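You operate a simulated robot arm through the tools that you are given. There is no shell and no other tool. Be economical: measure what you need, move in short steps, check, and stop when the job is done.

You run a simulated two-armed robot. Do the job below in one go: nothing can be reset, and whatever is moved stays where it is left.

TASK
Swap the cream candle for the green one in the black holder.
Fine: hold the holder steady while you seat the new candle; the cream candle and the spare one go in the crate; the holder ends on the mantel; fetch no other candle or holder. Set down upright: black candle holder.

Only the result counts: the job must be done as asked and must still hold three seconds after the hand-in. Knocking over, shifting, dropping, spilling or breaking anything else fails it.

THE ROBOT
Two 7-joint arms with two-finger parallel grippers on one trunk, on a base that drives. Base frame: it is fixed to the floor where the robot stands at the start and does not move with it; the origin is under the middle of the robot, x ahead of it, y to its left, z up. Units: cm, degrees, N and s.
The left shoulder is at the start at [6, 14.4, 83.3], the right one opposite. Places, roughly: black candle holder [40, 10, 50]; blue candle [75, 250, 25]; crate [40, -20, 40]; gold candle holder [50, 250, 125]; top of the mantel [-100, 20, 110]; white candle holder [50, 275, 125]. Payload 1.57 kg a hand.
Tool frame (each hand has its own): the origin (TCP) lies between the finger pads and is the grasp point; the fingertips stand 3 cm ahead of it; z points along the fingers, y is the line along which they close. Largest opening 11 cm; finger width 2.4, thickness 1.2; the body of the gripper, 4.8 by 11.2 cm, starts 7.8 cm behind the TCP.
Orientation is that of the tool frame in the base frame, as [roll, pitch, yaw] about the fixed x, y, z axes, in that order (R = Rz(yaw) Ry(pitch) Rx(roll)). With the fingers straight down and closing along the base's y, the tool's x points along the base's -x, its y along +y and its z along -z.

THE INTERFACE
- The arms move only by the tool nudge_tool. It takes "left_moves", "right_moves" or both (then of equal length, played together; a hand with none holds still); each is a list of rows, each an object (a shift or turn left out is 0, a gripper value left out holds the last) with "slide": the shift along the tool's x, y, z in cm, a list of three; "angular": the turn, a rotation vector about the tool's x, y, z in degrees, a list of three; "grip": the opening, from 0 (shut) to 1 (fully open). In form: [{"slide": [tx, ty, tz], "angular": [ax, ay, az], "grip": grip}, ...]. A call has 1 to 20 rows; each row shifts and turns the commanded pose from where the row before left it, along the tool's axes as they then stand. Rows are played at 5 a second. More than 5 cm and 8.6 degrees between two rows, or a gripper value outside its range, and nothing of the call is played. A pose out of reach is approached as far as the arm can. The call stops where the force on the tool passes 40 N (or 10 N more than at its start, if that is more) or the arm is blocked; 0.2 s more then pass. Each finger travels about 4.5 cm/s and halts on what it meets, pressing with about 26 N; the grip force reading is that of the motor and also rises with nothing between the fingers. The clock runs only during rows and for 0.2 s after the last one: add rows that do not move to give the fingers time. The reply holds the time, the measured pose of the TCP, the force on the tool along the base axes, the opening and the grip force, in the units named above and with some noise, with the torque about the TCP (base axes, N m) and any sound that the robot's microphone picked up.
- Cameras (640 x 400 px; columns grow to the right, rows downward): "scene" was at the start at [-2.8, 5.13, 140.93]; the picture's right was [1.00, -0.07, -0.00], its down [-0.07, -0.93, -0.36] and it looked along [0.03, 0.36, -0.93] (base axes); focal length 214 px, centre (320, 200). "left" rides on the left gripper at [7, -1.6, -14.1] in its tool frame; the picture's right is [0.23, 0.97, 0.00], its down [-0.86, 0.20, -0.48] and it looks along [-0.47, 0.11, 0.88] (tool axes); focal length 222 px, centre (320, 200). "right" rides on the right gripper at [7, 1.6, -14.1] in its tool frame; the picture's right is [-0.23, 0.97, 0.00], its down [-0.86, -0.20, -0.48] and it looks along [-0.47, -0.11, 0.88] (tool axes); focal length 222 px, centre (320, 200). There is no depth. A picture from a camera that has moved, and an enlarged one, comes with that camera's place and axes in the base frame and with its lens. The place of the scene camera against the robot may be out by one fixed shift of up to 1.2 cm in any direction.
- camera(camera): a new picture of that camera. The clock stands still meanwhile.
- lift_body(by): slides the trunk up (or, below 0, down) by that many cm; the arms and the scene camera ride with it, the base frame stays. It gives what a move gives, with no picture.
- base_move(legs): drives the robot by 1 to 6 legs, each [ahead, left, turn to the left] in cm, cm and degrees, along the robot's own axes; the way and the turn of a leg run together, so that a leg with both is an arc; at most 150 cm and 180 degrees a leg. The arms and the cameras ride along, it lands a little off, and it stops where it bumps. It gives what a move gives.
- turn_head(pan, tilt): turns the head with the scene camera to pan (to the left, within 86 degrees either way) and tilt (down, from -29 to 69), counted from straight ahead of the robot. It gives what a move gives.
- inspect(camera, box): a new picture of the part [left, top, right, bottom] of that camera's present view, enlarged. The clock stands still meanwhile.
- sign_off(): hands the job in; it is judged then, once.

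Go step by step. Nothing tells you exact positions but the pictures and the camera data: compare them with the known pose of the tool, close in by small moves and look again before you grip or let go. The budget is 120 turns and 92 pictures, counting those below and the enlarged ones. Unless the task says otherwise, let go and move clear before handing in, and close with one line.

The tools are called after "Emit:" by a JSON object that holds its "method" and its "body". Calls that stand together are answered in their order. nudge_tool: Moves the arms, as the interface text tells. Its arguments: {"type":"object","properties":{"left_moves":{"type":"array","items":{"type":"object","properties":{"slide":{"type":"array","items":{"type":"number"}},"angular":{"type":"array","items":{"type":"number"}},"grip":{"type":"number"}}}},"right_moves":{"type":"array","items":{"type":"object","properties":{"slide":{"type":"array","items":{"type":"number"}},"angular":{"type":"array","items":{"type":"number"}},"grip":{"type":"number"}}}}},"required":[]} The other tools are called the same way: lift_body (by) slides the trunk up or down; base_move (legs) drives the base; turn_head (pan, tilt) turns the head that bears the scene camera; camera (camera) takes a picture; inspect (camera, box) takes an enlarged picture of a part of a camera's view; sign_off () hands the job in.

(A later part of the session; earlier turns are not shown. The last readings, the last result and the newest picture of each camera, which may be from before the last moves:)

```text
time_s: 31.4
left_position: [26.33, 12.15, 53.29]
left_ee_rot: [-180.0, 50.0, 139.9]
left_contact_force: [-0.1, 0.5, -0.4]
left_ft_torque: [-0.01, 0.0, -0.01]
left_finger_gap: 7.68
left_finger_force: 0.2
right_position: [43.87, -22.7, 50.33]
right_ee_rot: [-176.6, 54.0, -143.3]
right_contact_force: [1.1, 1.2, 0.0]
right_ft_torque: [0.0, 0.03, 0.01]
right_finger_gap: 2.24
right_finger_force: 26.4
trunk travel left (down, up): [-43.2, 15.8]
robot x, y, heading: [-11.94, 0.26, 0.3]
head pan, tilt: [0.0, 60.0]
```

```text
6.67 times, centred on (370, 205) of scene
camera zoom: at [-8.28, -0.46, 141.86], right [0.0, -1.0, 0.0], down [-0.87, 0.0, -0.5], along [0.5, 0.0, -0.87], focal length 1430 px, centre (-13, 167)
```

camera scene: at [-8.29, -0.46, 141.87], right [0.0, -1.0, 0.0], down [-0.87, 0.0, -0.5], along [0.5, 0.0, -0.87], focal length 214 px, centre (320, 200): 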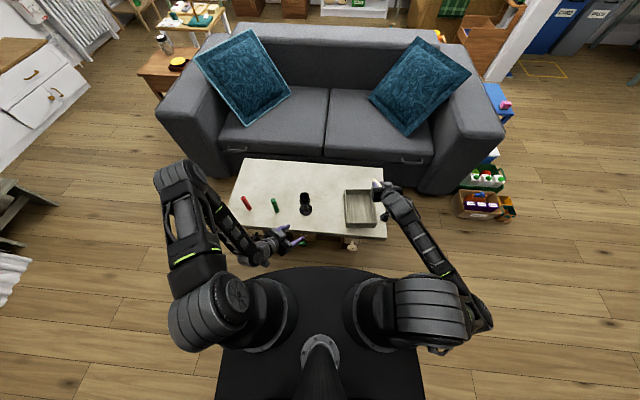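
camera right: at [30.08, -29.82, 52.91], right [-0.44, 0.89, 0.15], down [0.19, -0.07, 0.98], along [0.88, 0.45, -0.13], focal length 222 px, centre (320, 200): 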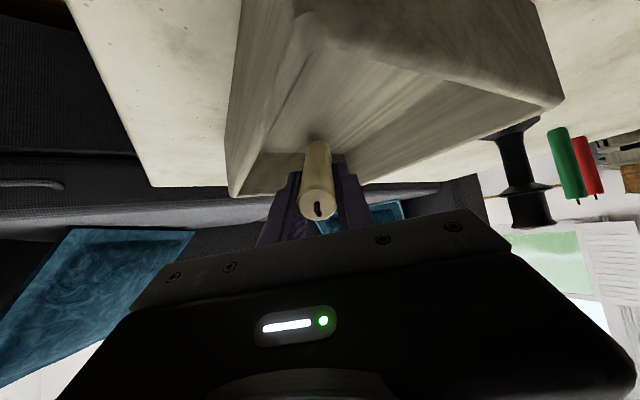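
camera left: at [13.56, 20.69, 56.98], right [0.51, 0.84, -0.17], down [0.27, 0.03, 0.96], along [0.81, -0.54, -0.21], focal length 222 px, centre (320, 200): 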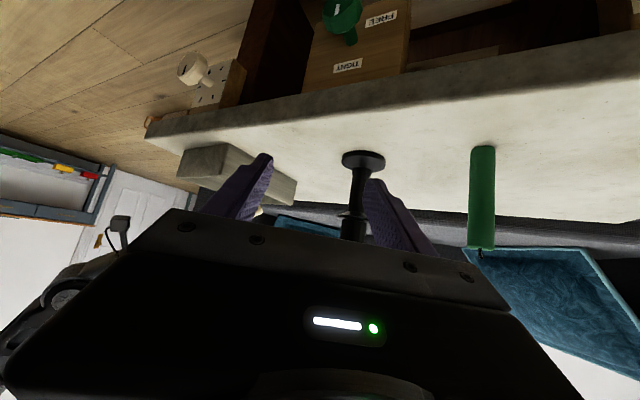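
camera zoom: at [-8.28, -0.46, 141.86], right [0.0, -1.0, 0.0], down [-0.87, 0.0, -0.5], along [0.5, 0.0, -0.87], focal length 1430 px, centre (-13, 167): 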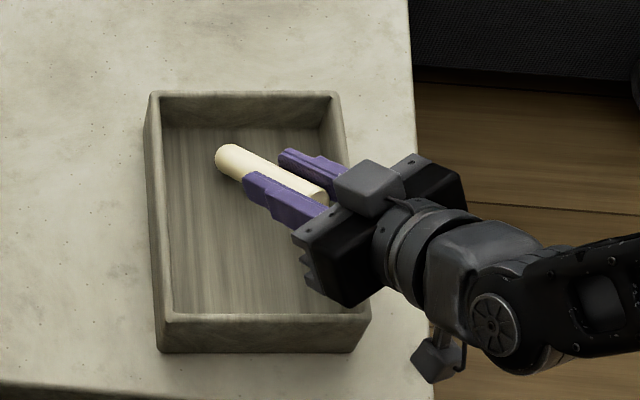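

Emit:
{"method": "nudge_tool", "body": {"right_moves": [{"slide": [0.8, 0, 0.6]}, {"slide": [0.8, 0, 0.6]}, {}]}}

Emit:
{"method": "camera", "body": {"camera": "right"}}

```text
time_s: 32.2
left_position: [26.37, 12.11, 53.22]
left_ee_rot: [-180.0, 50.0, 140.0]
left_contact_force: [-0.2, -0.3, -0.1]
left_ft_torque: [0.0, 0.01, 0.0]
left_finger_gap: 7.68
left_finger_force: 0.0
right_position: [43.9, -22.65, 48.05]
right_ee_rot: [-176.8, 53.9, -143.4]
right_contact_force: [-0.2, 0.0, 0.7]
right_ft_torque: [0.02, -0.04, 0.02]
right_finger_gap: 2.25
right_finger_force: 23.8
trunk travel left (down, up): [-43.2, 15.8]
robot x, y, heading: [-11.61, 0.25, 0.2]
head pan, tilt: [0.0, 60.0]
```

```text
54 pictures are left
camera right: at [30.11, -29.86, 50.76], right [-0.43, 0.89, 0.15], down [0.19, -0.07, 0.98], along [0.88, 0.45, -0.14], focal length 222 px, centre (320, 200)
```

right: 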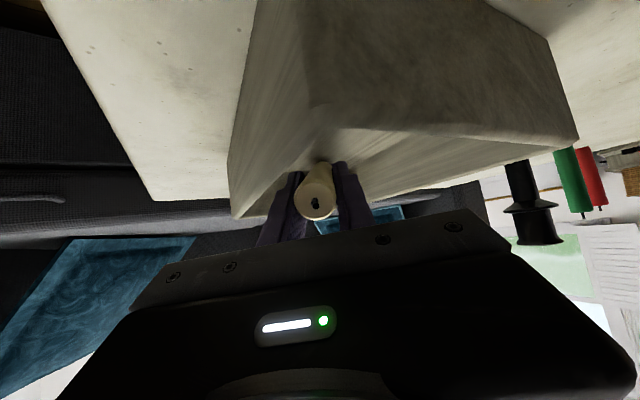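

Emit:
{"method": "nudge_tool", "body": {"right_moves": [{"slide": [0.5, 0, 0.35]}, {}, {"grip": 0.24}, {"grip": 0.3}, {"grip": 0.4}, {"grip": 0.5}, {}, {}]}}

Emit:
{"method": "inspect", "body": {"camera": "scene", "box": [330, 175, 410, 235]}}

```text
time_s: 34.0
left_position: [26.45, 12.15, 53.25]
left_ee_rot: [-180.0, 50.0, 140.0]
left_contact_force: [0.8, 0.0, -0.2]
left_ft_torque: [0.01, 0.01, -0.03]
left_finger_gap: 7.69
left_finger_force: 0.0
right_position: [44.11, -22.67, 47.77]
right_ee_rot: [-176.6, 53.9, -143.3]
right_contact_force: [0.4, 2.2, 1.2]
right_ft_torque: [-0.05, 0.03, 0.02]
right_finger_gap: 5.38
right_finger_force: 0.0
trunk travel left (down, up): [-43.2, 15.8]
robot x, y, heading: [-11.48, 0.11, -0.2]
head pan, tilt: [0.0, 60.0]
```

```text
6.67 times, centred on (370, 205) of scene
camera zoom: at [-8.29, -0.44, 141.86], right [0.0, -1.0, 0.0], down [-0.87, 0.0, -0.5], along [0.5, 0.0, -0.87], focal length 1430 px, centre (-13, 167)
```

zoom: 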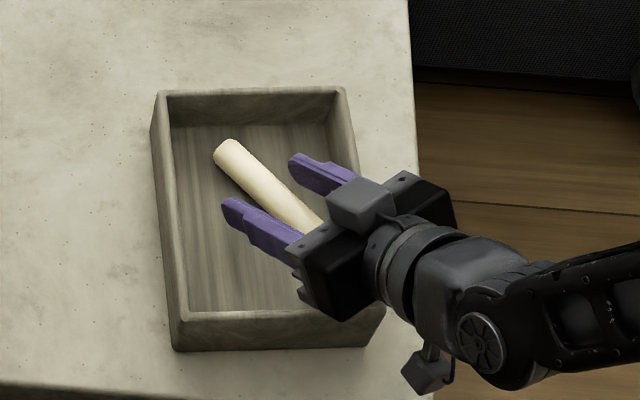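

The candle is in the crate, but the palm seems to have nudged the crate slightly. I'll lift the hand straight up.

Emit:
{"method": "nudge_tool", "body": {"right_moves": [{"slide": [-0.8, 0, -0.6]}, {"slide": [-1.6, 0, -1.2]}, {"slide": [-3, 0, -2.2]}, {"slide": [-3, 0, -2.2]}, {"slide": [-3, 0, -2.2]}, {"slide": [-3, 0, -2.2]}, {}]}}

Emit:
{"method": "inspect", "body": {"camera": "scene", "box": [330, 175, 410, 235]}}

Emit:
{"method": "inspect", "body": {"camera": "scene", "box": [210, 140, 402, 260]}}

```text
time_s: 35.6
left_position: [26.48, 12.22, 53.18]
left_ee_rot: [-179.9, 49.9, 139.9]
left_contact_force: [0.4, -0.5, 0.1]
left_ft_torque: [0.01, 0.03, 0.01]
left_finger_gap: 7.71
left_finger_force: 0.1
right_position: [43.38, -22.42, 65.39]
right_ee_rot: [-176.7, 54.0, -143.4]
right_contact_force: [-0.5, -0.2, 0.0]
right_ft_torque: [0.03, -0.02, -0.04]
right_finger_gap: 5.49
right_finger_force: 0.0
trunk travel left (down, up): [-43.2, 15.8]
robot x, y, heading: [-11.68, 0.15, -0.2]
head pan, tilt: [0.0, 60.0]
```

```text
6.67 times, centred on (370, 205) of scene
camera zoom: at [-8.3, -0.45, 141.86], right [0.0, -1.0, 0.0], down [-0.87, 0.0, -0.5], along [0.5, 0.0, -0.87], focal length 1430 px, centre (-13, 167)
```

zoom: 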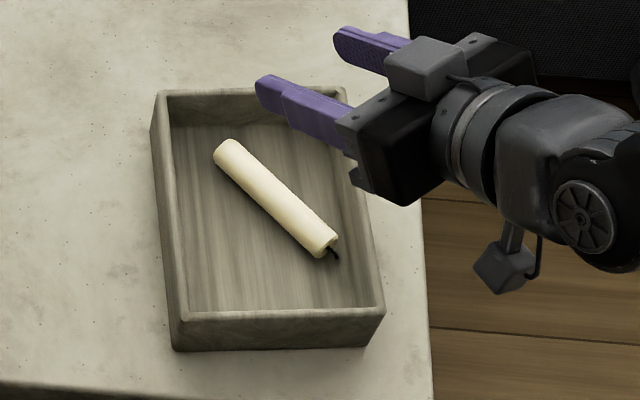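

```text
3.33 times, centred on (306, 200) of scene
camera zoom: at [-8.3, -0.45, 141.86], right [0.0, -1.0, 0.0], down [-0.87, 0.0, -0.5], along [0.5, 0.0, -0.87], focal length 715 px, centre (367, 200)
```

zoom: 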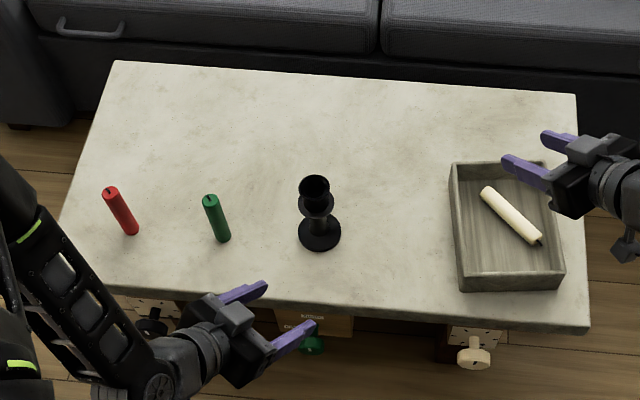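

The cream candle lies in the crate; the crate turned only a few degrees. Next I'll drive forward 6 cm so both hands reach.

Emit:
{"method": "base_move", "body": {"legs": [[6, 0, 0]]}}

Emit:
{"method": "nudge_tool", "body": {"left_moves": [{"slide": [-3.45, 0, -2.9]}, {"slide": [-3.45, 0, -2.9]}, {"slide": [-3.45, 0, -2.9]}, {"slide": [-3.45, 0, -2.9]}, {"slide": [-3.45, 0, -2.9]}, {"angular": [0, 8.33, 0]}, {"angular": [0, 8.33, 0]}, {"angular": [0, 8.33, 0]}, {"angular": [0, 8.33, 0]}, {"angular": [0, 8.33, 0]}, {"angular": [0, 8.33, 0]}, {"angular": [0, 0, -8]}, {"angular": [0, 0, -8]}, {"angular": [0, 0, -8]}, {"angular": [0, 0, -8]}, {"angular": [0, 0, -8]}, {"slide": [-3, 2.6, 0]}, {"slide": [-3, 2.6, 0]}, {"slide": [-3, 2.6, 0]}, {"slide": [-2, 2.6, 0]}]}}

```text
time_s: 36.6
left_position: [32.3, 12.2, 53.2]
left_ee_rot: [-179.9, 50.0, 140.0]
left_contact_force: [-0.7, 0.0, 0.1]
left_ft_torque: [0.02, 0.02, 0.02]
left_finger_gap: 7.72
left_finger_force: 0.0
right_position: [49.47, -22.26, 65.36]
right_ee_rot: [-176.5, 54.0, -143.4]
right_contact_force: [-0.5, -0.3, 0.6]
right_ft_torque: [0.01, -0.02, 0.0]
right_finger_gap: 5.52
right_finger_force: 0.1
trunk travel left (down, up): [-43.2, 15.8]
robot x, y, heading: [-6.24, -0.01, -0.2]
head pan, tilt: [0.0, 60.0]
```

```text
time_s: 40.8
left_position: [48.21, 23.71, 72.74]
left_ee_rot: [180.0, -0.1, 180.0]
left_contact_force: [0.1, 1.0, 0.2]
left_ft_torque: [0.01, 0.0, 0.01]
left_finger_gap: 7.67
left_finger_force: 0.0
left hand out of reach, approached as far as the arm can: row 3, 4, 5
right_position: [49.41, -22.29, 65.41]
right_ee_rot: [-176.6, 54.0, -143.2]
right_contact_force: [0.2, 1.0, -0.6]
right_ft_torque: [0.02, 0.0, -0.01]
right_finger_gap: 5.49
right_finger_force: 0.0
trunk travel left (down, up): [-43.2, 15.8]
robot x, y, heading: [-5.55, -0.03, 0.1]
head pan, tilt: [0.0, 60.0]
```

Now the right hand goes to its standoff at the right rear of the holder.

Emit:
{"method": "nudge_tool", "body": {"right_moves": [{"slide": [0.61, 4.04, 0.72], "grip": 0.65}, {"slide": [0.61, 4.04, 0.72]}, {"slide": [0.61, 4.04, 0.72]}, {"slide": [0.61, 4.04, 0.72]}, {"slide": [0.61, 4.04, 0.72]}, {"slide": [0.61, 4.04, 0.72]}, {"slide": [0.61, 4.04, 0.72]}, {}]}}

Emit:
{"method": "camera", "body": {"camera": "right"}}

Emit:
{"method": "camera", "body": {"camera": "left"}}

```text
time_s: 42.6
left_position: [48.08, 23.56, 72.76]
left_ee_rot: [-180.0, 0.0, 179.9]
left_contact_force: [-0.8, -0.3, -0.1]
left_ft_torque: [0.01, 0.0, 0.0]
left_finger_gap: 7.69
left_finger_force: 0.1
right_position: [34.84, 1.95, 58.02]
right_ee_rot: [-176.5, 54.0, -143.3]
right_contact_force: [0.2, 0.3, -0.1]
right_ft_torque: [-0.02, 0.01, -0.01]
right_finger_gap: 7.16
right_finger_force: 0.1
trunk travel left (down, up): [-43.2, 15.8]
robot x, y, heading: [-5.92, -0.09, 0.1]
head pan, tilt: [0.0, 60.0]
```

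```text
50 pictures are left
camera right: at [20.99, -5.39, 60.55], right [-0.44, 0.89, 0.15], down [0.19, -0.07, 0.98], along [0.88, 0.45, -0.13], focal length 222 px, centre (320, 200)
```

right: 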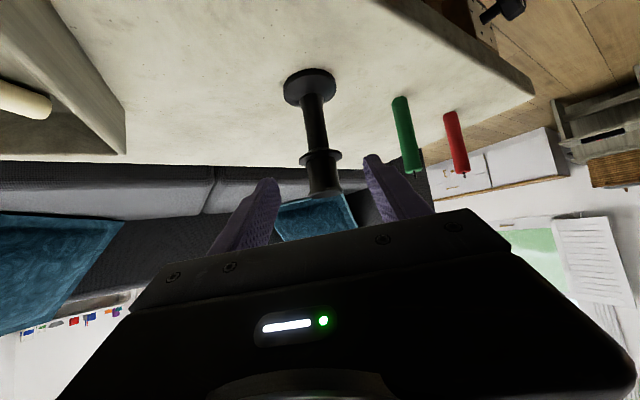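

```text
49 pictures are left
camera left: at [41.1, 21.96, 86.94], right [-0.23, 0.97, 0.0], down [0.86, 0.2, 0.48], along [0.47, 0.11, -0.88], focal length 222 px, centre (320, 200)
```

left: 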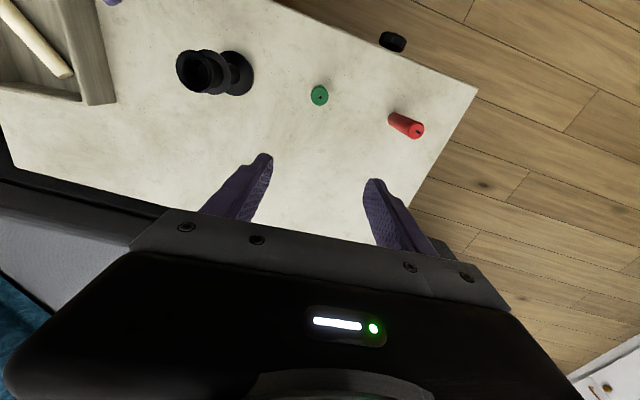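

Emit:
{"method": "nudge_tool", "body": {"right_moves": [{"slide": [1.45, -0.1, 2.5]}, {"slide": [1.45, -0.1, 2.5]}, {"slide": [0, 0, 3]}, {"slide": [0, 0, 3]}, {}]}}

Emit:
{"method": "camera", "body": {"camera": "right"}}

```text
time_s: 43.8
left_position: [48.08, 23.49, 72.84]
left_ee_rot: [180.0, 0.0, -179.9]
left_contact_force: [0.2, 0.2, -0.8]
left_ft_torque: [0.01, -0.02, -0.01]
left_finger_gap: 7.72
left_finger_force: 0.1
right_position: [41.31, 5.52, 49.5]
right_ee_rot: [-176.7, 54.0, -143.4]
right_contact_force: [0.4, 0.2, 0.5]
right_ft_torque: [0.02, 0.01, 0.03]
right_finger_gap: 7.17
right_finger_force: 0.1
trunk travel left (down, up): [-43.2, 15.8]
robot x, y, heading: [-5.81, 0.32, 0.1]
head pan, tilt: [0.0, 60.0]
```

```text
48 pictures are left
camera right: at [27.57, -1.79, 52.06], right [-0.44, 0.89, 0.15], down [0.19, -0.07, 0.98], along [0.88, 0.46, -0.13], focal length 222 px, centre (320, 200)
```

right: 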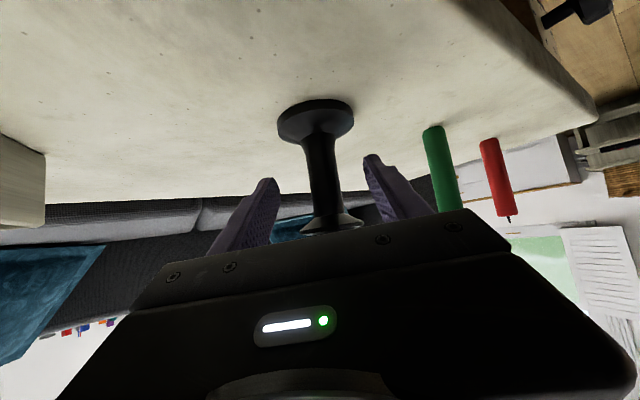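

Emit:
{"method": "nudge_tool", "body": {"right_moves": [{"slide": [0.6, 0, 2]}, {"slide": [0, 0, 1.7]}, {"grip": 0.45}, {"grip": 0.3}, {"grip": 0.2}, {"grip": 0.1}, {"grip": 0.1}, {"grip": 0.1}, {}], "left_moves": [{"slide": [2.5, -0.55, 0]}, {"slide": [2.45, -0.55, 0]}, {}, {}, {}, {}, {}, {}, {}]}}

Emit:
{"method": "camera", "body": {"camera": "right"}}

Emit:
{"method": "camera", "body": {"camera": "left"}}

```text
time_s: 45.8
left_position: [43.18, 22.88, 72.8]
left_ee_rot: [-179.9, -0.1, 180.0]
left_contact_force: [-0.3, -0.1, 0.8]
left_ft_torque: [0.01, -0.01, 0.02]
left_finger_gap: 7.71
left_finger_force: 0.1
right_position: [43.53, 6.94, 46.64]
right_ee_rot: [-176.6, 54.0, -143.4]
right_contact_force: [-0.4, 1.5, 1.2]
right_ft_torque: [0.14, 0.07, -0.05]
right_finger_gap: 2.69
right_finger_force: 25.9
trunk travel left (down, up): [-43.2, 15.8]
robot x, y, heading: [-6.08, -0.11, 0.0]
head pan, tilt: [0.0, 60.0]
```

```text
47 pictures are left
camera right: at [29.69, -0.4, 49.25], right [-0.44, 0.89, 0.15], down [0.19, -0.07, 0.98], along [0.88, 0.45, -0.13], focal length 222 px, centre (320, 200)
```

right: 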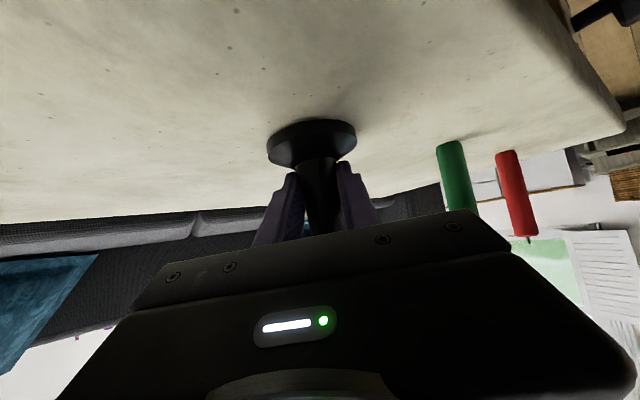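

```text
46 pictures are left
camera left: at [36.17, 21.14, 86.95], right [-0.23, 0.97, 0.0], down [0.86, 0.2, 0.48], along [0.47, 0.11, -0.88], focal length 222 px, centre (320, 200)
```

left: 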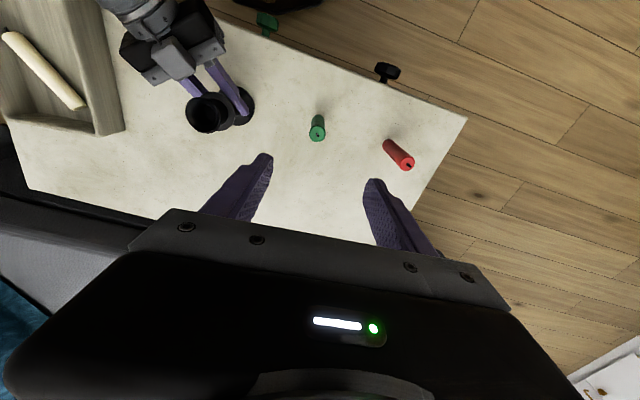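

Emit:
{"method": "nudge_tool", "body": {"left_moves": [{"slide": [0, -0.45, 4]}, {"slide": [0, 0, 4]}, {"slide": [0, 0, 4]}, {"slide": [0, 0, 2.8]}, {}]}}

Emit:
{"method": "camera", "body": {"camera": "left"}}

```text
time_s: 47.0
left_position: [43.2, 22.48, 57.93]
left_ee_rot: [180.0, 0.1, 180.0]
left_contact_force: [-0.4, -0.1, -0.2]
left_ft_torque: [-0.01, 0.01, 0.0]
left_finger_gap: 7.69
left_finger_force: 0.1
right_position: [43.48, 6.75, 46.6]
right_ee_rot: [-176.6, 53.9, -143.3]
right_contact_force: [-0.4, 0.5, 0.3]
right_ft_torque: [-0.04, 0.04, -0.06]
right_finger_gap: 2.66
right_finger_force: 25.9
trunk travel left (down, up): [-43.2, 15.8]
robot x, y, heading: [-5.64, 0.31, 0.2]
head pan, tilt: [0.0, 60.0]
```

```text
45 pictures are left
camera left: at [36.23, 20.8, 72.06], right [-0.23, 0.97, 0.0], down [0.86, 0.2, 0.48], along [0.47, 0.11, -0.88], focal length 222 px, centre (320, 200)
```

left: 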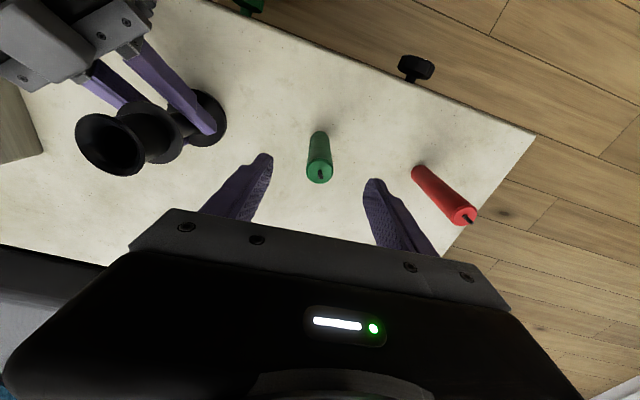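

Emit:
{"method": "nudge_tool", "body": {"left_moves": [{"slide": [0, 0, 4]}, {"slide": [0, 0, 4]}, {"grip": 0.4}, {"grip": 0.1}, {"grip": 0.1}, {"grip": 0.1}, {"grip": 0.1}, {"slide": [0, 0, -2]}, {"slide": [0, 0, -4]}, {"slide": [0, 0, -4]}, {"slide": [0, 0, -4]}, {"slide": [0, 0, -4]}, {}]}}

Emit:
{"method": "camera", "body": {"camera": "left"}}

Emit:
{"method": "inspect", "body": {"camera": "scene", "box": [210, 140, 402, 260]}}

```text
time_s: 49.8
left_position: [43.06, 22.22, 68.23]
left_ee_rot: [-179.9, 0.0, -180.0]
left_contact_force: [-0.2, -0.4, -0.7]
left_ft_torque: [-0.03, 0.01, 0.02]
left_finger_gap: 2.29
left_finger_force: 25.4
right_position: [43.5, 6.78, 46.77]
right_ee_rot: [-176.6, 54.0, -143.3]
right_contact_force: [-0.2, -0.5, -0.2]
right_ft_torque: [-0.02, 0.04, -0.01]
right_finger_gap: 2.66
right_finger_force: 26.2
trunk travel left (down, up): [-43.2, 15.8]
robot x, y, heading: [-5.8, 0.06, -0.2]
head pan, tilt: [0.0, 60.0]
```

```text
44 pictures are left
camera left: at [36.08, 20.44, 82.3], right [-0.23, 0.97, 0.0], down [0.86, 0.2, 0.48], along [0.47, 0.11, -0.88], focal length 222 px, centre (320, 200)
```

left: 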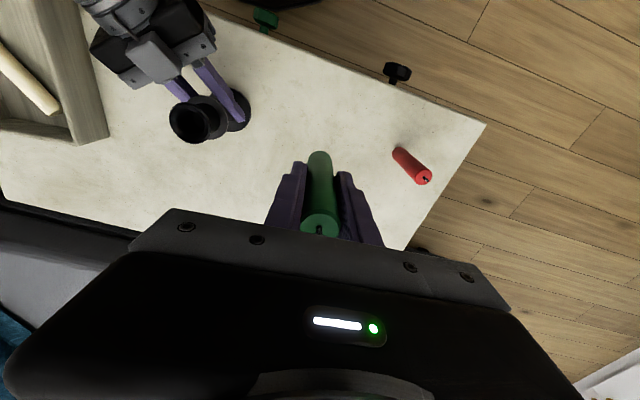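

```text
3.33 times, centred on (306, 200) of scene
camera zoom: at [-2.34, -0.45, 141.86], right [0.0, -1.0, 0.0], down [-0.87, 0.0, -0.5], along [0.5, 0.0, -0.87], focal length 715 px, centre (367, 200)
```

zoom: 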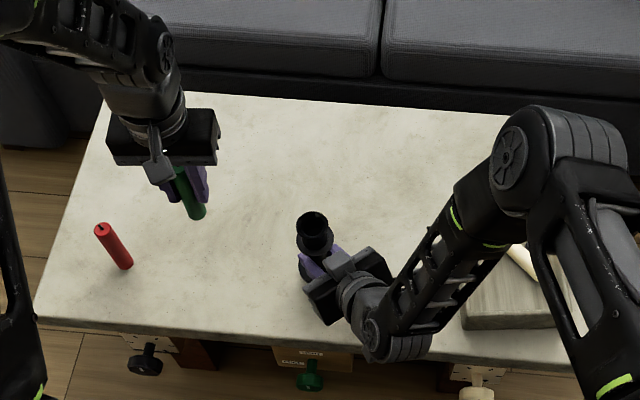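

Green is held (2.29 cm). I'll move towards the holder and measure the cup more exactly.

Emit:
{"method": "nudge_tool", "body": {"left_moves": [{"slide": [0, -3.5, -2]}, {"slide": [0, -3.5, -2]}, {}]}}

Emit:
{"method": "inspect", "body": {"camera": "left", "box": [200, 60, 400, 260]}}

```text
time_s: 50.6
left_position: [43.2, 15.24, 72.08]
left_ee_rot: [-180.0, 0.0, 180.0]
left_contact_force: [0.5, -0.9, -1.4]
left_ft_torque: [0.01, -0.03, 0.04]
left_finger_gap: 2.29
left_finger_force: 25.5
right_position: [43.42, 6.76, 46.65]
right_ee_rot: [-176.6, 54.0, -143.4]
right_contact_force: [-1.6, -0.4, 0.3]
right_ft_torque: [0.14, 0.2, 0.05]
right_finger_gap: 2.62
right_finger_force: 25.7
trunk travel left (down, up): [-43.2, 15.8]
robot x, y, heading: [-5.74, -0.0, 0.4]
head pan, tilt: [0.0, 60.0]
```

```text
2.00 times, centred on (300, 160) of left
camera zoom: at [36.17, 13.46, 86.24], right [-0.23, 0.97, 0.0], down [0.86, 0.2, 0.48], along [0.47, 0.11, -0.88], focal length 444 px, centre (360, 280)
```

zoom: 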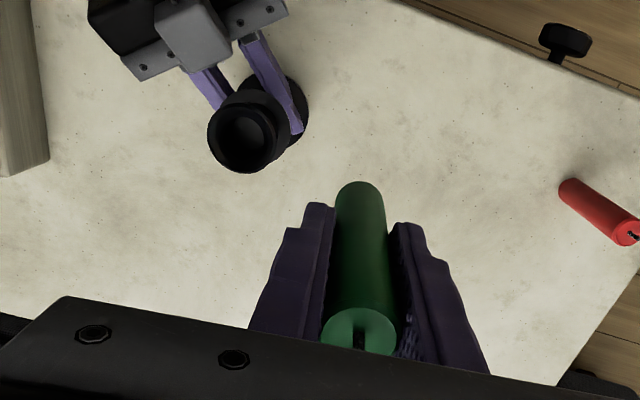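

Emit:
{"method": "nudge_tool", "body": {"left_moves": [{"slide": [-0.1, -3.9, 0]}, {"slide": [0, -3.84, 0]}, {"slide": [0, 0, 3]}, {"slide": [0, 0, 2]}, {}]}}

Emit:
{"method": "inspect", "body": {"camera": "left", "box": [240, 60, 400, 240]}}

Emit:
{"method": "inspect", "body": {"camera": "scene", "box": [275, 150, 355, 220]}}

Emit:
{"method": "camera", "body": {"camera": "right"}}

```text
time_s: 51.8
left_position: [43.49, 7.58, 66.88]
left_ee_rot: [180.0, 0.1, 180.0]
left_contact_force: [0.6, 0.6, -1.2]
left_ft_torque: [0.02, 0.0, 0.0]
left_finger_gap: 2.29
left_finger_force: 26.2
right_position: [43.38, 6.82, 46.68]
right_ee_rot: [-176.6, 54.0, -143.4]
right_contact_force: [-1.4, -0.5, 1.3]
right_ft_torque: [0.15, 0.21, 0.09]
right_finger_gap: 2.62
right_finger_force: 25.4
trunk travel left (down, up): [-43.2, 15.8]
robot x, y, heading: [-5.79, 0.11, -0.1]
head pan, tilt: [0.0, 60.0]
```

```text
2.22 times, centred on (320, 150) of left
camera zoom: at [36.45, 5.89, 81.06], right [-0.23, 0.97, 0.0], down [0.85, 0.2, 0.48], along [0.47, 0.11, -0.88], focal length 494 px, centre (320, 311)
```

zoom: 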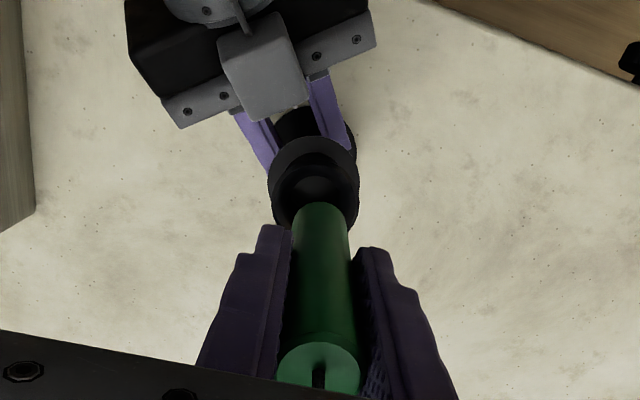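

```text
5.71 times, centred on (315, 185) of scene
camera zoom: at [-2.35, -0.46, 141.86], right [0.0, -1.0, 0.0], down [-0.87, 0.0, -0.5], along [0.5, 0.0, -0.87], focal length 1226 px, centre (349, 286)
```

zoom: 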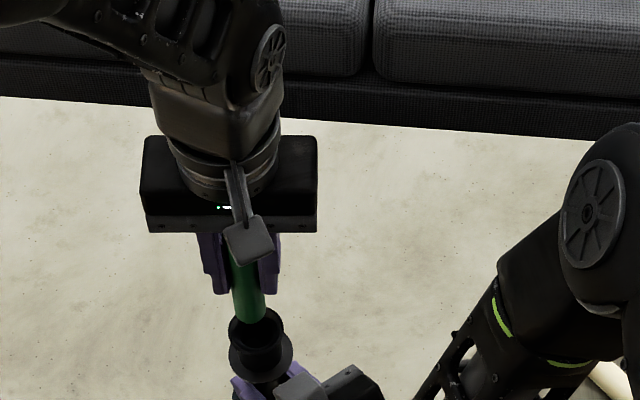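

```text
39 pictures are left
camera right: at [29.7, -0.41, 49.25], right [-0.44, 0.89, 0.15], down [0.19, -0.07, 0.98], along [0.88, 0.46, -0.13], focal length 222 px, centre (320, 200)
```

right: 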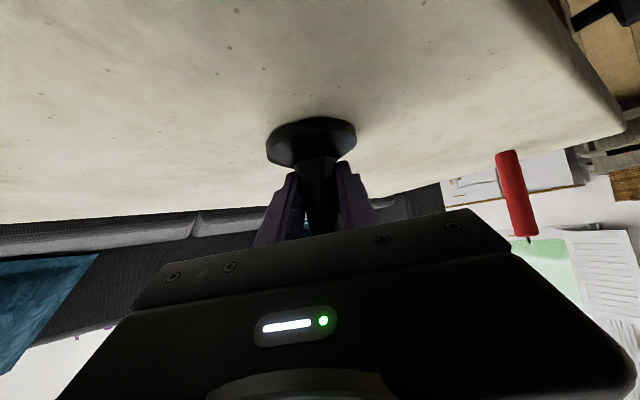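

Emit:
{"method": "inspect", "body": {"camera": "left", "box": [290, 90, 350, 170]}}

Emit:
{"method": "inspect", "body": {"camera": "scene", "box": [295, 180, 325, 210]}}

```text
5.00 times, centred on (320, 130) of left
camera zoom: at [36.45, 5.89, 81.06], right [-0.23, 0.97, 0.0], down [0.85, 0.2, 0.48], along [0.47, 0.11, -0.88], focal length 1111 px, centre (320, 550)
```

zoom: 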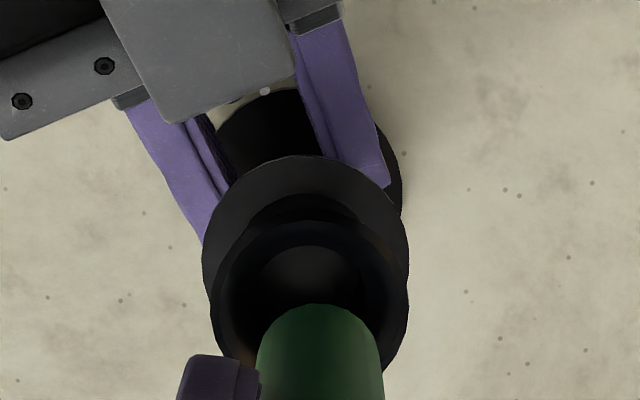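

```text
13.33 times, centred on (310, 195) of scene
camera zoom: at [-2.35, -0.46, 141.86], right [0.0, -1.0, 0.0], down [-0.87, 0.0, -0.5], along [0.5, 0.0, -0.87], focal length 2860 px, centre (453, 267)
```

zoom: 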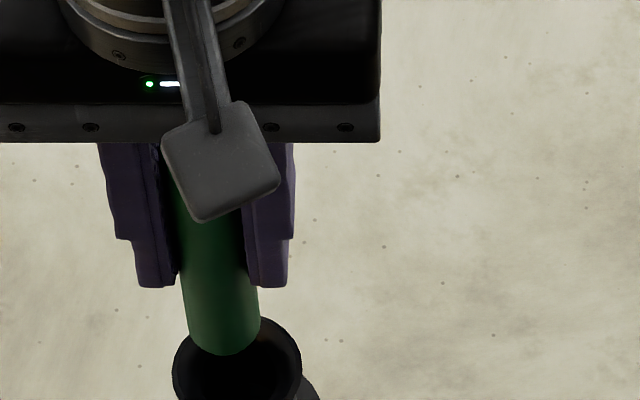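

Rim centre is about (43.8, 7.4); the candle is within about 0.3 cm of it. I'll make the small correction and lower in small steps watching the force.

Emit:
{"method": "nudge_tool", "body": {"left_moves": [{"slide": [-0.25, -0.1, 1]}, {"slide": [0, 0, 1]}, {"slide": [0, 0, 0.7]}, {}]}}

Emit:
{"method": "inspect", "body": {"camera": "left", "box": [290, 90, 350, 170]}}

Emit:
{"method": "inspect", "body": {"camera": "scene", "box": [295, 180, 325, 210]}}

```text
time_s: 52.8
left_position: [43.65, 7.57, 64.24]
left_ee_rot: [180.0, 0.0, -180.0]
left_contact_force: [0.0, 0.0, -0.3]
left_ft_torque: [-0.01, 0.0, 0.02]
left_finger_gap: 2.26
left_finger_force: 26.0
right_position: [43.45, 6.8, 46.68]
right_ee_rot: [-176.6, 54.0, -143.3]
right_contact_force: [-1.0, -0.8, 1.8]
right_ft_torque: [0.16, 0.18, 0.07]
right_finger_gap: 2.6
right_finger_force: 26.0
trunk travel left (down, up): [-43.2, 15.8]
robot x, y, heading: [-5.93, -0.03, 0.0]
head pan, tilt: [0.0, 60.0]
```

```text
5.00 times, centred on (320, 130) of left
camera zoom: at [36.58, 5.83, 78.51], right [-0.23, 0.97, 0.0], down [0.86, 0.2, 0.48], along [0.47, 0.11, -0.88], focal length 1111 px, centre (320, 550)
```

zoom: 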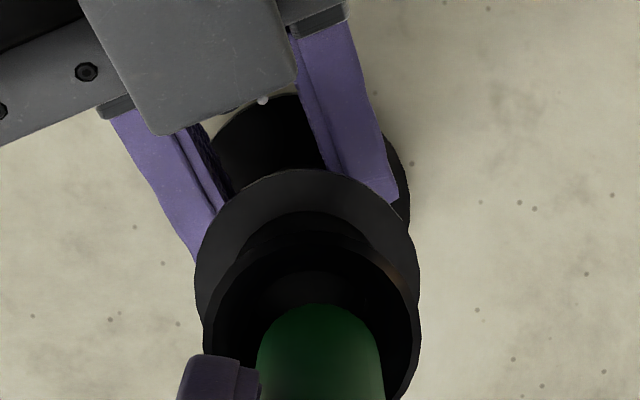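

```text
13.33 times, centred on (310, 195) of scene
camera zoom: at [-2.36, -0.46, 141.87], right [0.0, -1.0, 0.0], down [-0.87, 0.0, -0.5], along [0.5, 0.0, -0.87], focal length 2860 px, centre (453, 267)
```

zoom: 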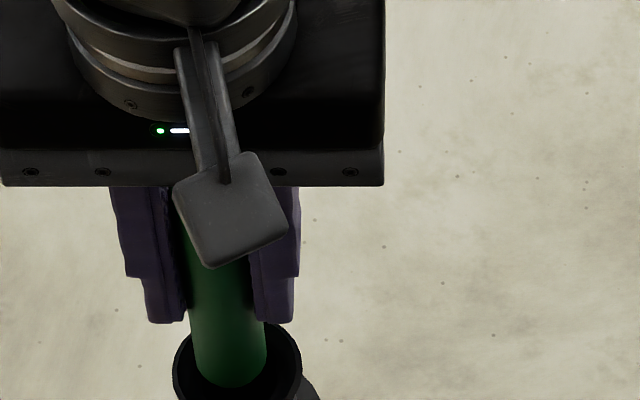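

Emit:
{"method": "nudge_tool", "body": {"left_moves": [{"slide": [0, -0.16, 0.6]}, {"slide": [0, 0, 0.6]}, {"slide": [0, 0, 0.6]}, {}]}}

Emit:
{"method": "inspect", "body": {"camera": "scene", "box": [295, 180, 325, 210]}}

```text
time_s: 53.8
left_position: [43.64, 7.18, 62.49]
left_ee_rot: [-180.0, 0.2, -179.9]
left_contact_force: [2.2, -0.2, 21.2]
left_ft_torque: [-0.16, -0.35, -0.01]
left_finger_gap: 2.28
left_finger_force: 26.5
right_position: [43.38, 6.87, 46.75]
right_ee_rot: [-176.6, 54.0, -143.4]
right_contact_force: [-1.8, -3.4, -1.3]
right_ft_torque: [0.65, 0.22, 0.03]
right_finger_gap: 2.58
right_finger_force: 25.8
trunk travel left (down, up): [-43.2, 15.8]
robot x, y, heading: [-5.83, 0.0, 0.3]
head pan, tilt: [0.0, 60.0]
```

```text
13.33 times, centred on (310, 195) of scene
camera zoom: at [-2.46, -0.5, 141.88], right [0.0, -1.0, 0.0], down [-0.87, 0.0, -0.5], along [0.5, 0.0, -0.87], focal length 2860 px, centre (453, 267)
```

zoom: 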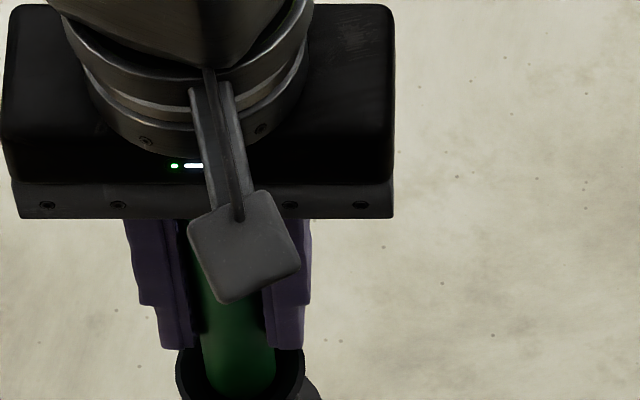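

Contact at about 21 N; check whether it is the socket bottom or the lip.

Emit:
{"method": "inspect", "body": {"camera": "scene", "box": [290, 185, 330, 225]}}

Emit:
{"method": "inspect", "body": {"camera": "left", "box": [270, 90, 370, 200]}}

```text
10.00 times, centred on (310, 205) of scene
camera zoom: at [-2.46, -0.5, 141.88], right [0.0, -1.0, 0.0], down [-0.87, 0.0, -0.5], along [0.5, 0.0, -0.87], focal length 2145 px, centre (420, 150)
```

zoom: 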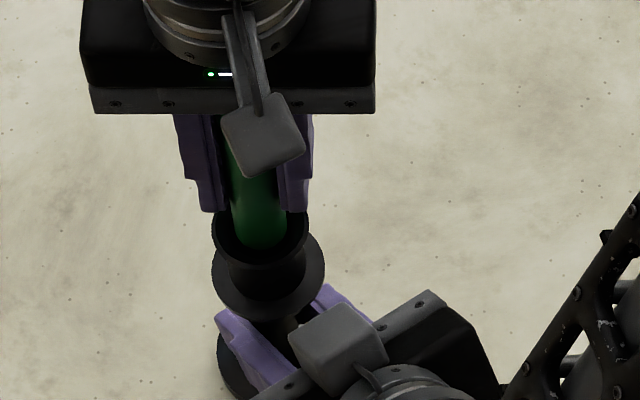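

```text
3.64 times, centred on (320, 145) of left
camera zoom: at [36.53, 5.57, 76.69], right [-0.23, 0.97, 0.0], down [0.85, 0.2, 0.48], along [0.47, 0.11, -0.88], focal length 808 px, centre (320, 400)
```

zoom: 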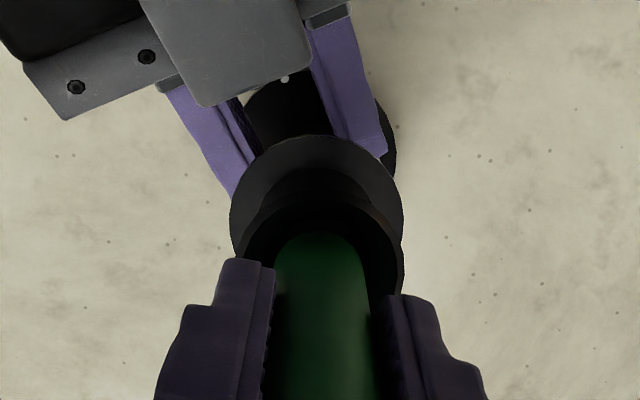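

The contact torque says the candle edge touches on its +x/-y side, so it's on the ledge above the narrow hole. I'll ease up, shift slightly -x/+y and try again.

Emit:
{"method": "nudge_tool", "body": {"left_moves": [{"slide": [0, 0, -0.6]}, {"slide": [0.2, 0.22, 0]}, {"slide": [0, 0, 0.5]}, {"slide": [0, 0, 0.4]}, {}]}}

```text
time_s: 55.0
left_position: [43.38, 7.53, 62.31]
left_ee_rot: [-179.8, 0.2, 180.0]
left_contact_force: [2.4, -3.8, 23.3]
left_ft_torque: [-0.22, 0.12, 0.02]
left_finger_gap: 2.29
left_finger_force: 26.2
right_position: [43.34, 6.85, 46.71]
right_ee_rot: [-176.6, 54.0, -143.4]
right_contact_force: [3.0, 6.2, -5.4]
right_ft_torque: [0.17, -0.41, -0.18]
right_finger_gap: 2.55
right_finger_force: 26.1
trunk travel left (down, up): [-43.2, 15.8]
robot x, y, heading: [-5.68, 0.01, 0.2]
head pan, tilt: [0.0, 60.0]
```

Emit:
{"method": "nudge_tool", "body": {"left_moves": [{"slide": [0, 0, -0.6]}, {"slide": [-0.12, -0.08, 0]}, {"slide": [0, 0, 0.4]}, {"slide": [0, 0, 0.4]}, {}]}}

```text
time_s: 56.2
left_position: [43.66, 7.55, 62.05]
left_ee_rot: [-179.9, 0.1, 180.0]
left_contact_force: [-0.6, -3.2, 22.9]
left_ft_torque: [-0.02, 0.14, -0.01]
left_finger_gap: 2.29
left_finger_force: 25.9
right_position: [43.37, 6.82, 46.66]
right_ee_rot: [-176.6, 54.0, -143.3]
right_contact_force: [1.7, 9.3, -3.9]
right_ft_torque: [0.34, 0.19, -0.12]
right_finger_gap: 2.58
right_finger_force: 25.4
trunk travel left (down, up): [-43.2, 15.8]
robot x, y, heading: [-5.99, -0.39, 0.0]
head pan, tilt: [0.0, 60.0]
```

Emit:
{"method": "nudge_tool", "body": {"left_moves": [{"slide": [0, 0, -0.6]}, {"slide": [0, -0.18, 0]}, {"slide": [0, 0, 0.4]}, {}]}}

Emit:
{"method": "inspect", "body": {"camera": "left", "box": [270, 100, 370, 260]}}

```text
time_s: 57.2
left_position: [43.49, 7.38, 62.26]
left_ee_rot: [-180.0, 0.2, 179.9]
left_contact_force: [7.9, 1.9, 0.1]
left_ft_torque: [0.05, -0.46, 0.02]
left_finger_gap: 2.26
left_finger_force: 25.4
right_position: [43.44, 6.93, 46.63]
right_ee_rot: [-176.6, 53.9, -143.3]
right_contact_force: [-10.5, 1.5, 7.5]
right_ft_torque: [0.56, -0.38, 0.08]
right_finger_gap: 2.6
right_finger_force: 27.4
trunk travel left (down, up): [-43.2, 15.8]
robot x, y, heading: [-5.66, 0.4, -0.1]
head pan, tilt: [0.0, 60.0]
```

```text
2.50 times, centred on (320, 180) of left
camera zoom: at [36.42, 5.7, 76.35], right [-0.23, 0.97, 0.0], down [0.85, 0.2, 0.48], along [0.47, 0.11, -0.88], focal length 555 px, centre (320, 250)
```

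zoom: 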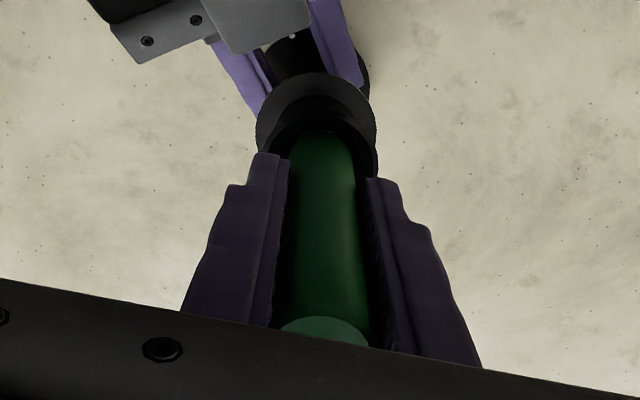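

Emit:
{"method": "nudge_tool", "body": {"left_moves": [{"slide": [-0.15, 0, 0]}, {}]}}

```text
time_s: 57.8
left_position: [43.59, 7.28, 62.22]
left_ee_rot: [-180.0, -0.2, 180.0]
left_contact_force: [1.4, -1.0, 1.3]
left_ft_torque: [-0.01, 0.0, 0.01]
left_finger_gap: 2.27
left_finger_force: 26.2
right_position: [43.56, 6.8, 46.71]
right_ee_rot: [-176.6, 53.9, -143.4]
right_contact_force: [-5.7, 3.5, 4.8]
right_ft_torque: [0.4, 0.29, 0.07]
right_finger_gap: 2.58
right_finger_force: 26.0
trunk travel left (down, up): [-43.2, 15.8]
robot x, y, heading: [-5.72, 0.34, -0.2]
head pan, tilt: [0.0, 60.0]
```

Side load is gone, so the candle tip sits in the hole mouth. I'll press down gently.

Emit:
{"method": "nudge_tool", "body": {"left_moves": [{"slide": [0, 0, 0.3]}, {"slide": [0, 0, 0.3]}, {}]}}

```text
time_s: 58.6
left_position: [43.69, 7.39, 61.72]
left_ee_rot: [-179.9, 0.1, -179.9]
left_contact_force: [2.5, -2.0, 23.3]
left_ft_torque: [-0.27, 0.1, 0.02]
left_finger_gap: 2.29
left_finger_force: 26.4
right_position: [43.5, 6.77, 46.64]
right_ee_rot: [-176.6, 54.0, -143.3]
right_contact_force: [2.1, 4.9, -3.3]
right_ft_torque: [0.59, -0.28, -0.15]
right_finger_gap: 2.58
right_finger_force: 25.7
trunk travel left (down, up): [-43.2, 15.8]
robot x, y, heading: [-6.1, 0.06, -0.2]
head pan, tilt: [0.0, 60.0]
```

Force again without clear seating. I'll lift off and look straight into the cup to learn its shape and exact centre.

Emit:
{"method": "nudge_tool", "body": {"left_moves": [{"slide": [0, 0, -2]}, {"slide": [0, 0, -4]}, {"slide": [0, 0, -2]}, {"slide": [-3, 3, 0]}, {"slide": [-3, 3, 0]}, {}]}}

Emit:
{"method": "inspect", "body": {"camera": "left", "box": [200, 60, 320, 150]}}

Emit:
{"method": "camera", "body": {"camera": "left"}}

```text
time_s: 60.0
left_position: [49.55, 13.26, 69.52]
left_ee_rot: [-179.9, 0.0, -180.0]
left_contact_force: [-0.7, -0.6, 0.4]
left_ft_torque: [0.03, -0.01, -0.03]
left_finger_gap: 2.28
left_finger_force: 25.6
right_position: [43.48, 6.78, 46.8]
right_ee_rot: [-176.5, 54.1, -143.3]
right_contact_force: [-0.1, -1.3, 5.5]
right_ft_torque: [0.14, 0.18, 0.05]
right_finger_gap: 2.57
right_finger_force: 25.7
trunk travel left (down, up): [-43.2, 15.8]
robot x, y, heading: [-6.15, -0.39, 0.3]
head pan, tilt: [0.0, 60.0]
```

```text
4.44 times, centred on (260, 105) of left
camera zoom: at [42.46, 11.56, 83.67], right [-0.23, 0.97, 0.0], down [0.86, 0.2, 0.48], along [0.47, 0.11, -0.88], focal length 987 px, centre (587, 622)
```

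zoom: 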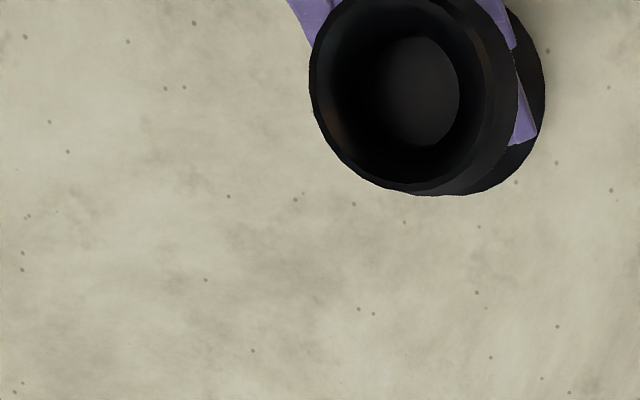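

```text
29 pictures are left
camera left: at [42.46, 11.56, 83.67], right [-0.23, 0.97, 0.0], down [0.86, 0.2, 0.48], along [0.47, 0.11, -0.88], focal length 222 px, centre (320, 200)
```

left: 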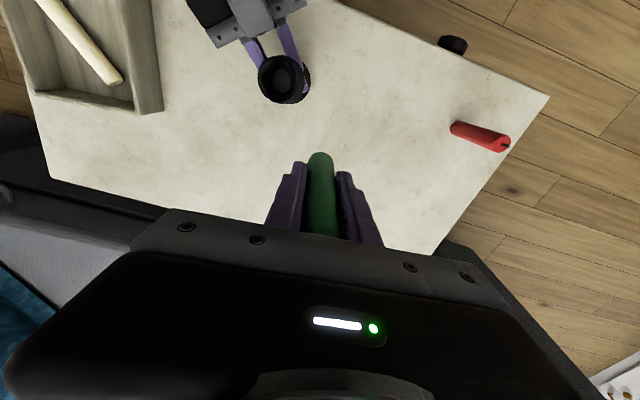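

The cup has a hole about 2.6 cm wide around (43.67, 7.37), going down to about 53.5. Now I'll measure the candle in the hand precisely.

Emit:
{"method": "inspect", "body": {"camera": "left", "box": [285, 145, 355, 240]}}

```text
4.21 times, centred on (320, 192) of left
camera zoom: at [42.46, 11.56, 83.67], right [-0.23, 0.97, 0.0], down [0.86, 0.2, 0.48], along [0.47, 0.11, -0.88], focal length 935 px, centre (320, 232)
```

zoom: 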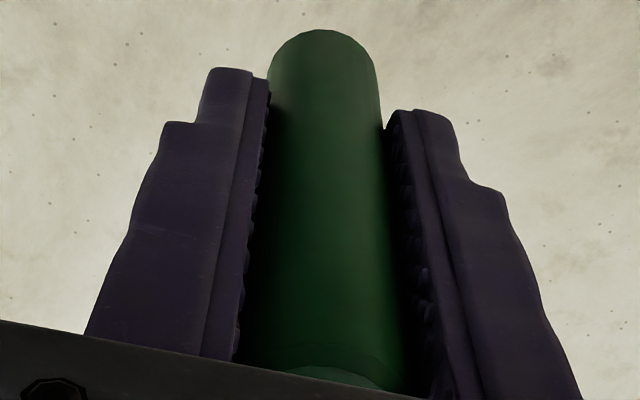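

I'll bring the candle back to the hole mouth, where side forces vanished, and then loosen the fingers slightly so it can self-centre and drop in.

Emit:
{"method": "nudge_tool", "body": {"left_moves": [{"slide": [3, -3, 0]}, {"slide": [2.95, -2.95, 0]}, {"slide": [0, 0, 3]}, {"slide": [0, 0, 2.5]}, {"slide": [0, 0, 1.2]}, {}]}}

```text
time_s: 61.4
left_position: [43.55, 7.07, 62.97]
left_ee_rot: [-180.0, -0.1, 179.9]
left_contact_force: [0.2, 0.8, 0.5]
left_ft_torque: [-0.01, 0.02, 0.0]
left_finger_gap: 2.26
left_finger_force: 25.7
right_position: [43.38, 6.91, 46.74]
right_ee_rot: [-176.6, 54.1, -143.3]
right_contact_force: [-2.8, -3.3, 7.1]
right_ft_torque: [0.19, 0.33, 0.1]
right_finger_gap: 2.53
right_finger_force: 26.3
trunk travel left (down, up): [-43.2, 15.8]
robot x, y, heading: [-5.41, 0.04, 0.0]
head pan, tilt: [0.0, 60.0]
```

Emit:
{"method": "nudge_tool", "body": {"left_moves": [{"slide": [0, 0.1, 0.4]}, {"slide": [0, 0, 0.3]}, {}]}}

```text
time_s: 62.2
left_position: [43.57, 7.32, 62.23]
left_ee_rot: [180.0, 0.0, -179.9]
left_contact_force: [-0.1, 0.5, 0.1]
left_ft_torque: [-0.03, 0.01, 0.01]
left_finger_gap: 2.28
left_finger_force: 25.7
right_position: [43.46, 6.92, 46.76]
right_ee_rot: [-176.5, 54.1, -143.3]
right_contact_force: [-2.3, -1.4, 6.0]
right_ft_torque: [0.23, 0.3, 0.11]
right_finger_gap: 2.57
right_finger_force: 25.7
trunk travel left (down, up): [-43.2, 15.8]
robot x, y, heading: [-5.87, -0.07, 0.1]
head pan, tilt: [0.0, 60.0]
```

Emit:
{"method": "nudge_tool", "body": {"left_moves": [{"slide": [0, 0, 0.25]}, {"slide": [0, 0, 0.2]}, {}]}}

Emit:
{"method": "inspect", "body": {"camera": "left", "box": [285, 100, 355, 195]}}

```text
time_s: 63.0
left_position: [43.64, 7.31, 61.87]
left_ee_rot: [-180.0, 0.0, 179.9]
left_contact_force: [1.5, -0.5, -0.1]
left_ft_torque: [-0.04, -0.08, -0.02]
left_finger_gap: 2.25
left_finger_force: 26.2
right_position: [43.48, 6.84, 46.69]
right_ee_rot: [-176.6, 53.9, -143.3]
right_contact_force: [-2.6, -0.1, 4.6]
right_ft_torque: [0.21, 0.08, 0.07]
right_finger_gap: 2.59
right_finger_force: 25.8
trunk travel left (down, up): [-43.2, 15.8]
robot x, y, heading: [-5.93, 0.03, -0.1]
head pan, tilt: [0.0, 60.0]
```

```text
4.21 times, centred on (320, 148) of left
camera zoom: at [36.63, 5.7, 75.99], right [-0.23, 0.97, 0.0], down [0.85, 0.2, 0.48], along [0.47, 0.11, -0.88], focal length 935 px, centre (320, 421)
```

zoom: 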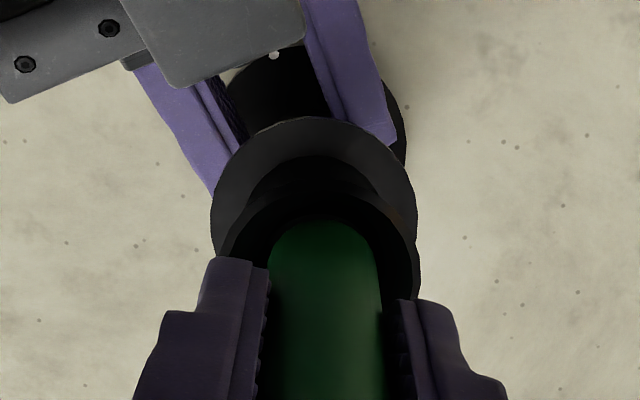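

Emit:
{"method": "nudge_tool", "body": {"left_moves": [{"slide": [-0.05, 0, 0.2]}, {"slide": [0, 0, 0.2]}, {}]}}

```text
time_s: 63.8
left_position: [43.91, 7.38, 61.58]
left_ee_rot: [180.0, 0.1, 180.0]
left_contact_force: [0.1, 0.4, 20.9]
left_ft_torque: [0.26, 0.12, -0.03]
left_finger_gap: 2.27
left_finger_force: 26.0
right_position: [43.45, 6.75, 46.82]
right_ee_rot: [-176.6, 54.1, -143.3]
right_contact_force: [2.8, 2.8, -2.3]
right_ft_torque: [0.33, 0.09, -0.11]
right_finger_gap: 2.58
right_finger_force: 26.2
trunk travel left (down, up): [-43.2, 15.8]
robot x, y, heading: [-6.01, 0.14, 0.1]
head pan, tilt: [0.0, 60.0]
```

The contact level is constant and side contact occurs at the rim height, so the candle bottom is down on the socket floor. I'll relieve the push and loosen the fingers slightly to test.

Emit:
{"method": "nudge_tool", "body": {"left_moves": [{"slide": [0, 0, -0.2]}, {"grip": 0.25}, {"grip": 0.27}, {"grip": 0.3}, {}, {}]}}

Emit:
{"method": "inspect", "body": {"camera": "left", "box": [285, 100, 355, 240]}}

Emit:
{"method": "inspect", "body": {"camera": "scene", "box": [290, 180, 330, 220]}}

```text
time_s: 65.2
left_position: [43.83, 7.38, 61.63]
left_ee_rot: [179.9, 0.0, -179.9]
left_contact_force: [-0.5, 0.5, -0.2]
left_ft_torque: [0.01, -0.01, -0.01]
left_finger_gap: 3.29
left_finger_force: 0.3
right_position: [43.42, 6.84, 46.68]
right_ee_rot: [-176.6, 54.1, -143.2]
right_contact_force: [-3.9, -1.7, 5.5]
right_ft_torque: [0.25, 0.37, 0.13]
right_finger_gap: 2.58
right_finger_force: 26.1
trunk travel left (down, up): [-43.2, 15.8]
robot x, y, heading: [-5.89, 0.02, 0.1]
head pan, tilt: [0.0, 60.0]
```

```text
2.86 times, centred on (320, 170) of left
camera zoom: at [36.74, 5.7, 75.75], right [-0.23, 0.97, 0.0], down [0.85, 0.2, 0.48], along [0.47, 0.11, -0.88], focal length 635 px, centre (320, 286)
```

zoom: 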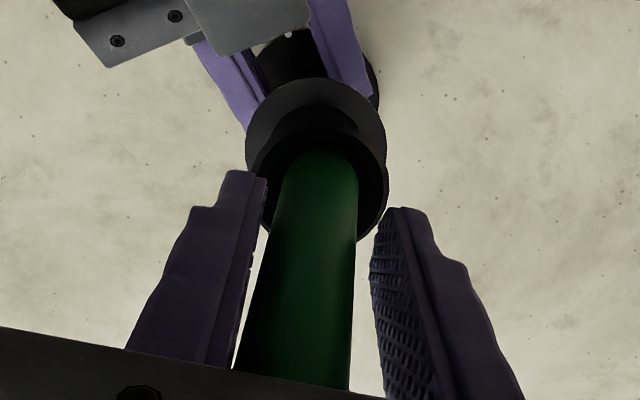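

```text
10.00 times, centred on (310, 200) of scene
camera zoom: at [-2.4, -0.47, 141.87], right [0.0, -1.0, 0.0], down [-0.87, 0.0, -0.5], along [0.5, 0.0, -0.87], focal length 2145 px, centre (420, 200)
```

zoom: 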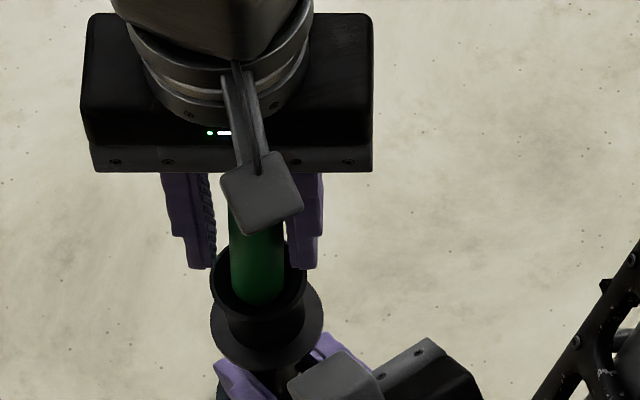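

The candle may only be on the ledge; image and torque both say it's about 0.15 cm too far +y. I'll regrip, shift slightly and press again.

Emit:
{"method": "nudge_tool", "body": {"left_moves": [{"grip": 0.2}, {"grip": 0.1}, {"grip": 0.1}, {"slide": [0, 0, -0.3]}, {"slide": [-0.07, -0.14, 0]}, {"slide": [0, 0, 0.3]}, {"slide": [0, 0, 0.25]}, {}]}}

```text
time_s: 67.0
left_position: [43.8, 7.39, 61.36]
left_ee_rot: [180.0, 0.0, 180.0]
left_contact_force: [0.8, -0.1, 0.2]
left_ft_torque: [0.01, -0.02, -0.03]
left_finger_gap: 2.27
left_finger_force: 25.7
right_position: [43.53, 6.82, 46.62]
right_ee_rot: [-176.7, 54.1, -143.4]
right_contact_force: [-2.9, -0.2, 5.4]
right_ft_torque: [0.24, 0.25, 0.06]
right_finger_gap: 2.57
right_finger_force: 26.1
trunk travel left (down, up): [-43.2, 15.8]
robot x, y, heading: [-5.69, -0.26, -0.1]
head pan, tilt: [0.0, 60.0]
```

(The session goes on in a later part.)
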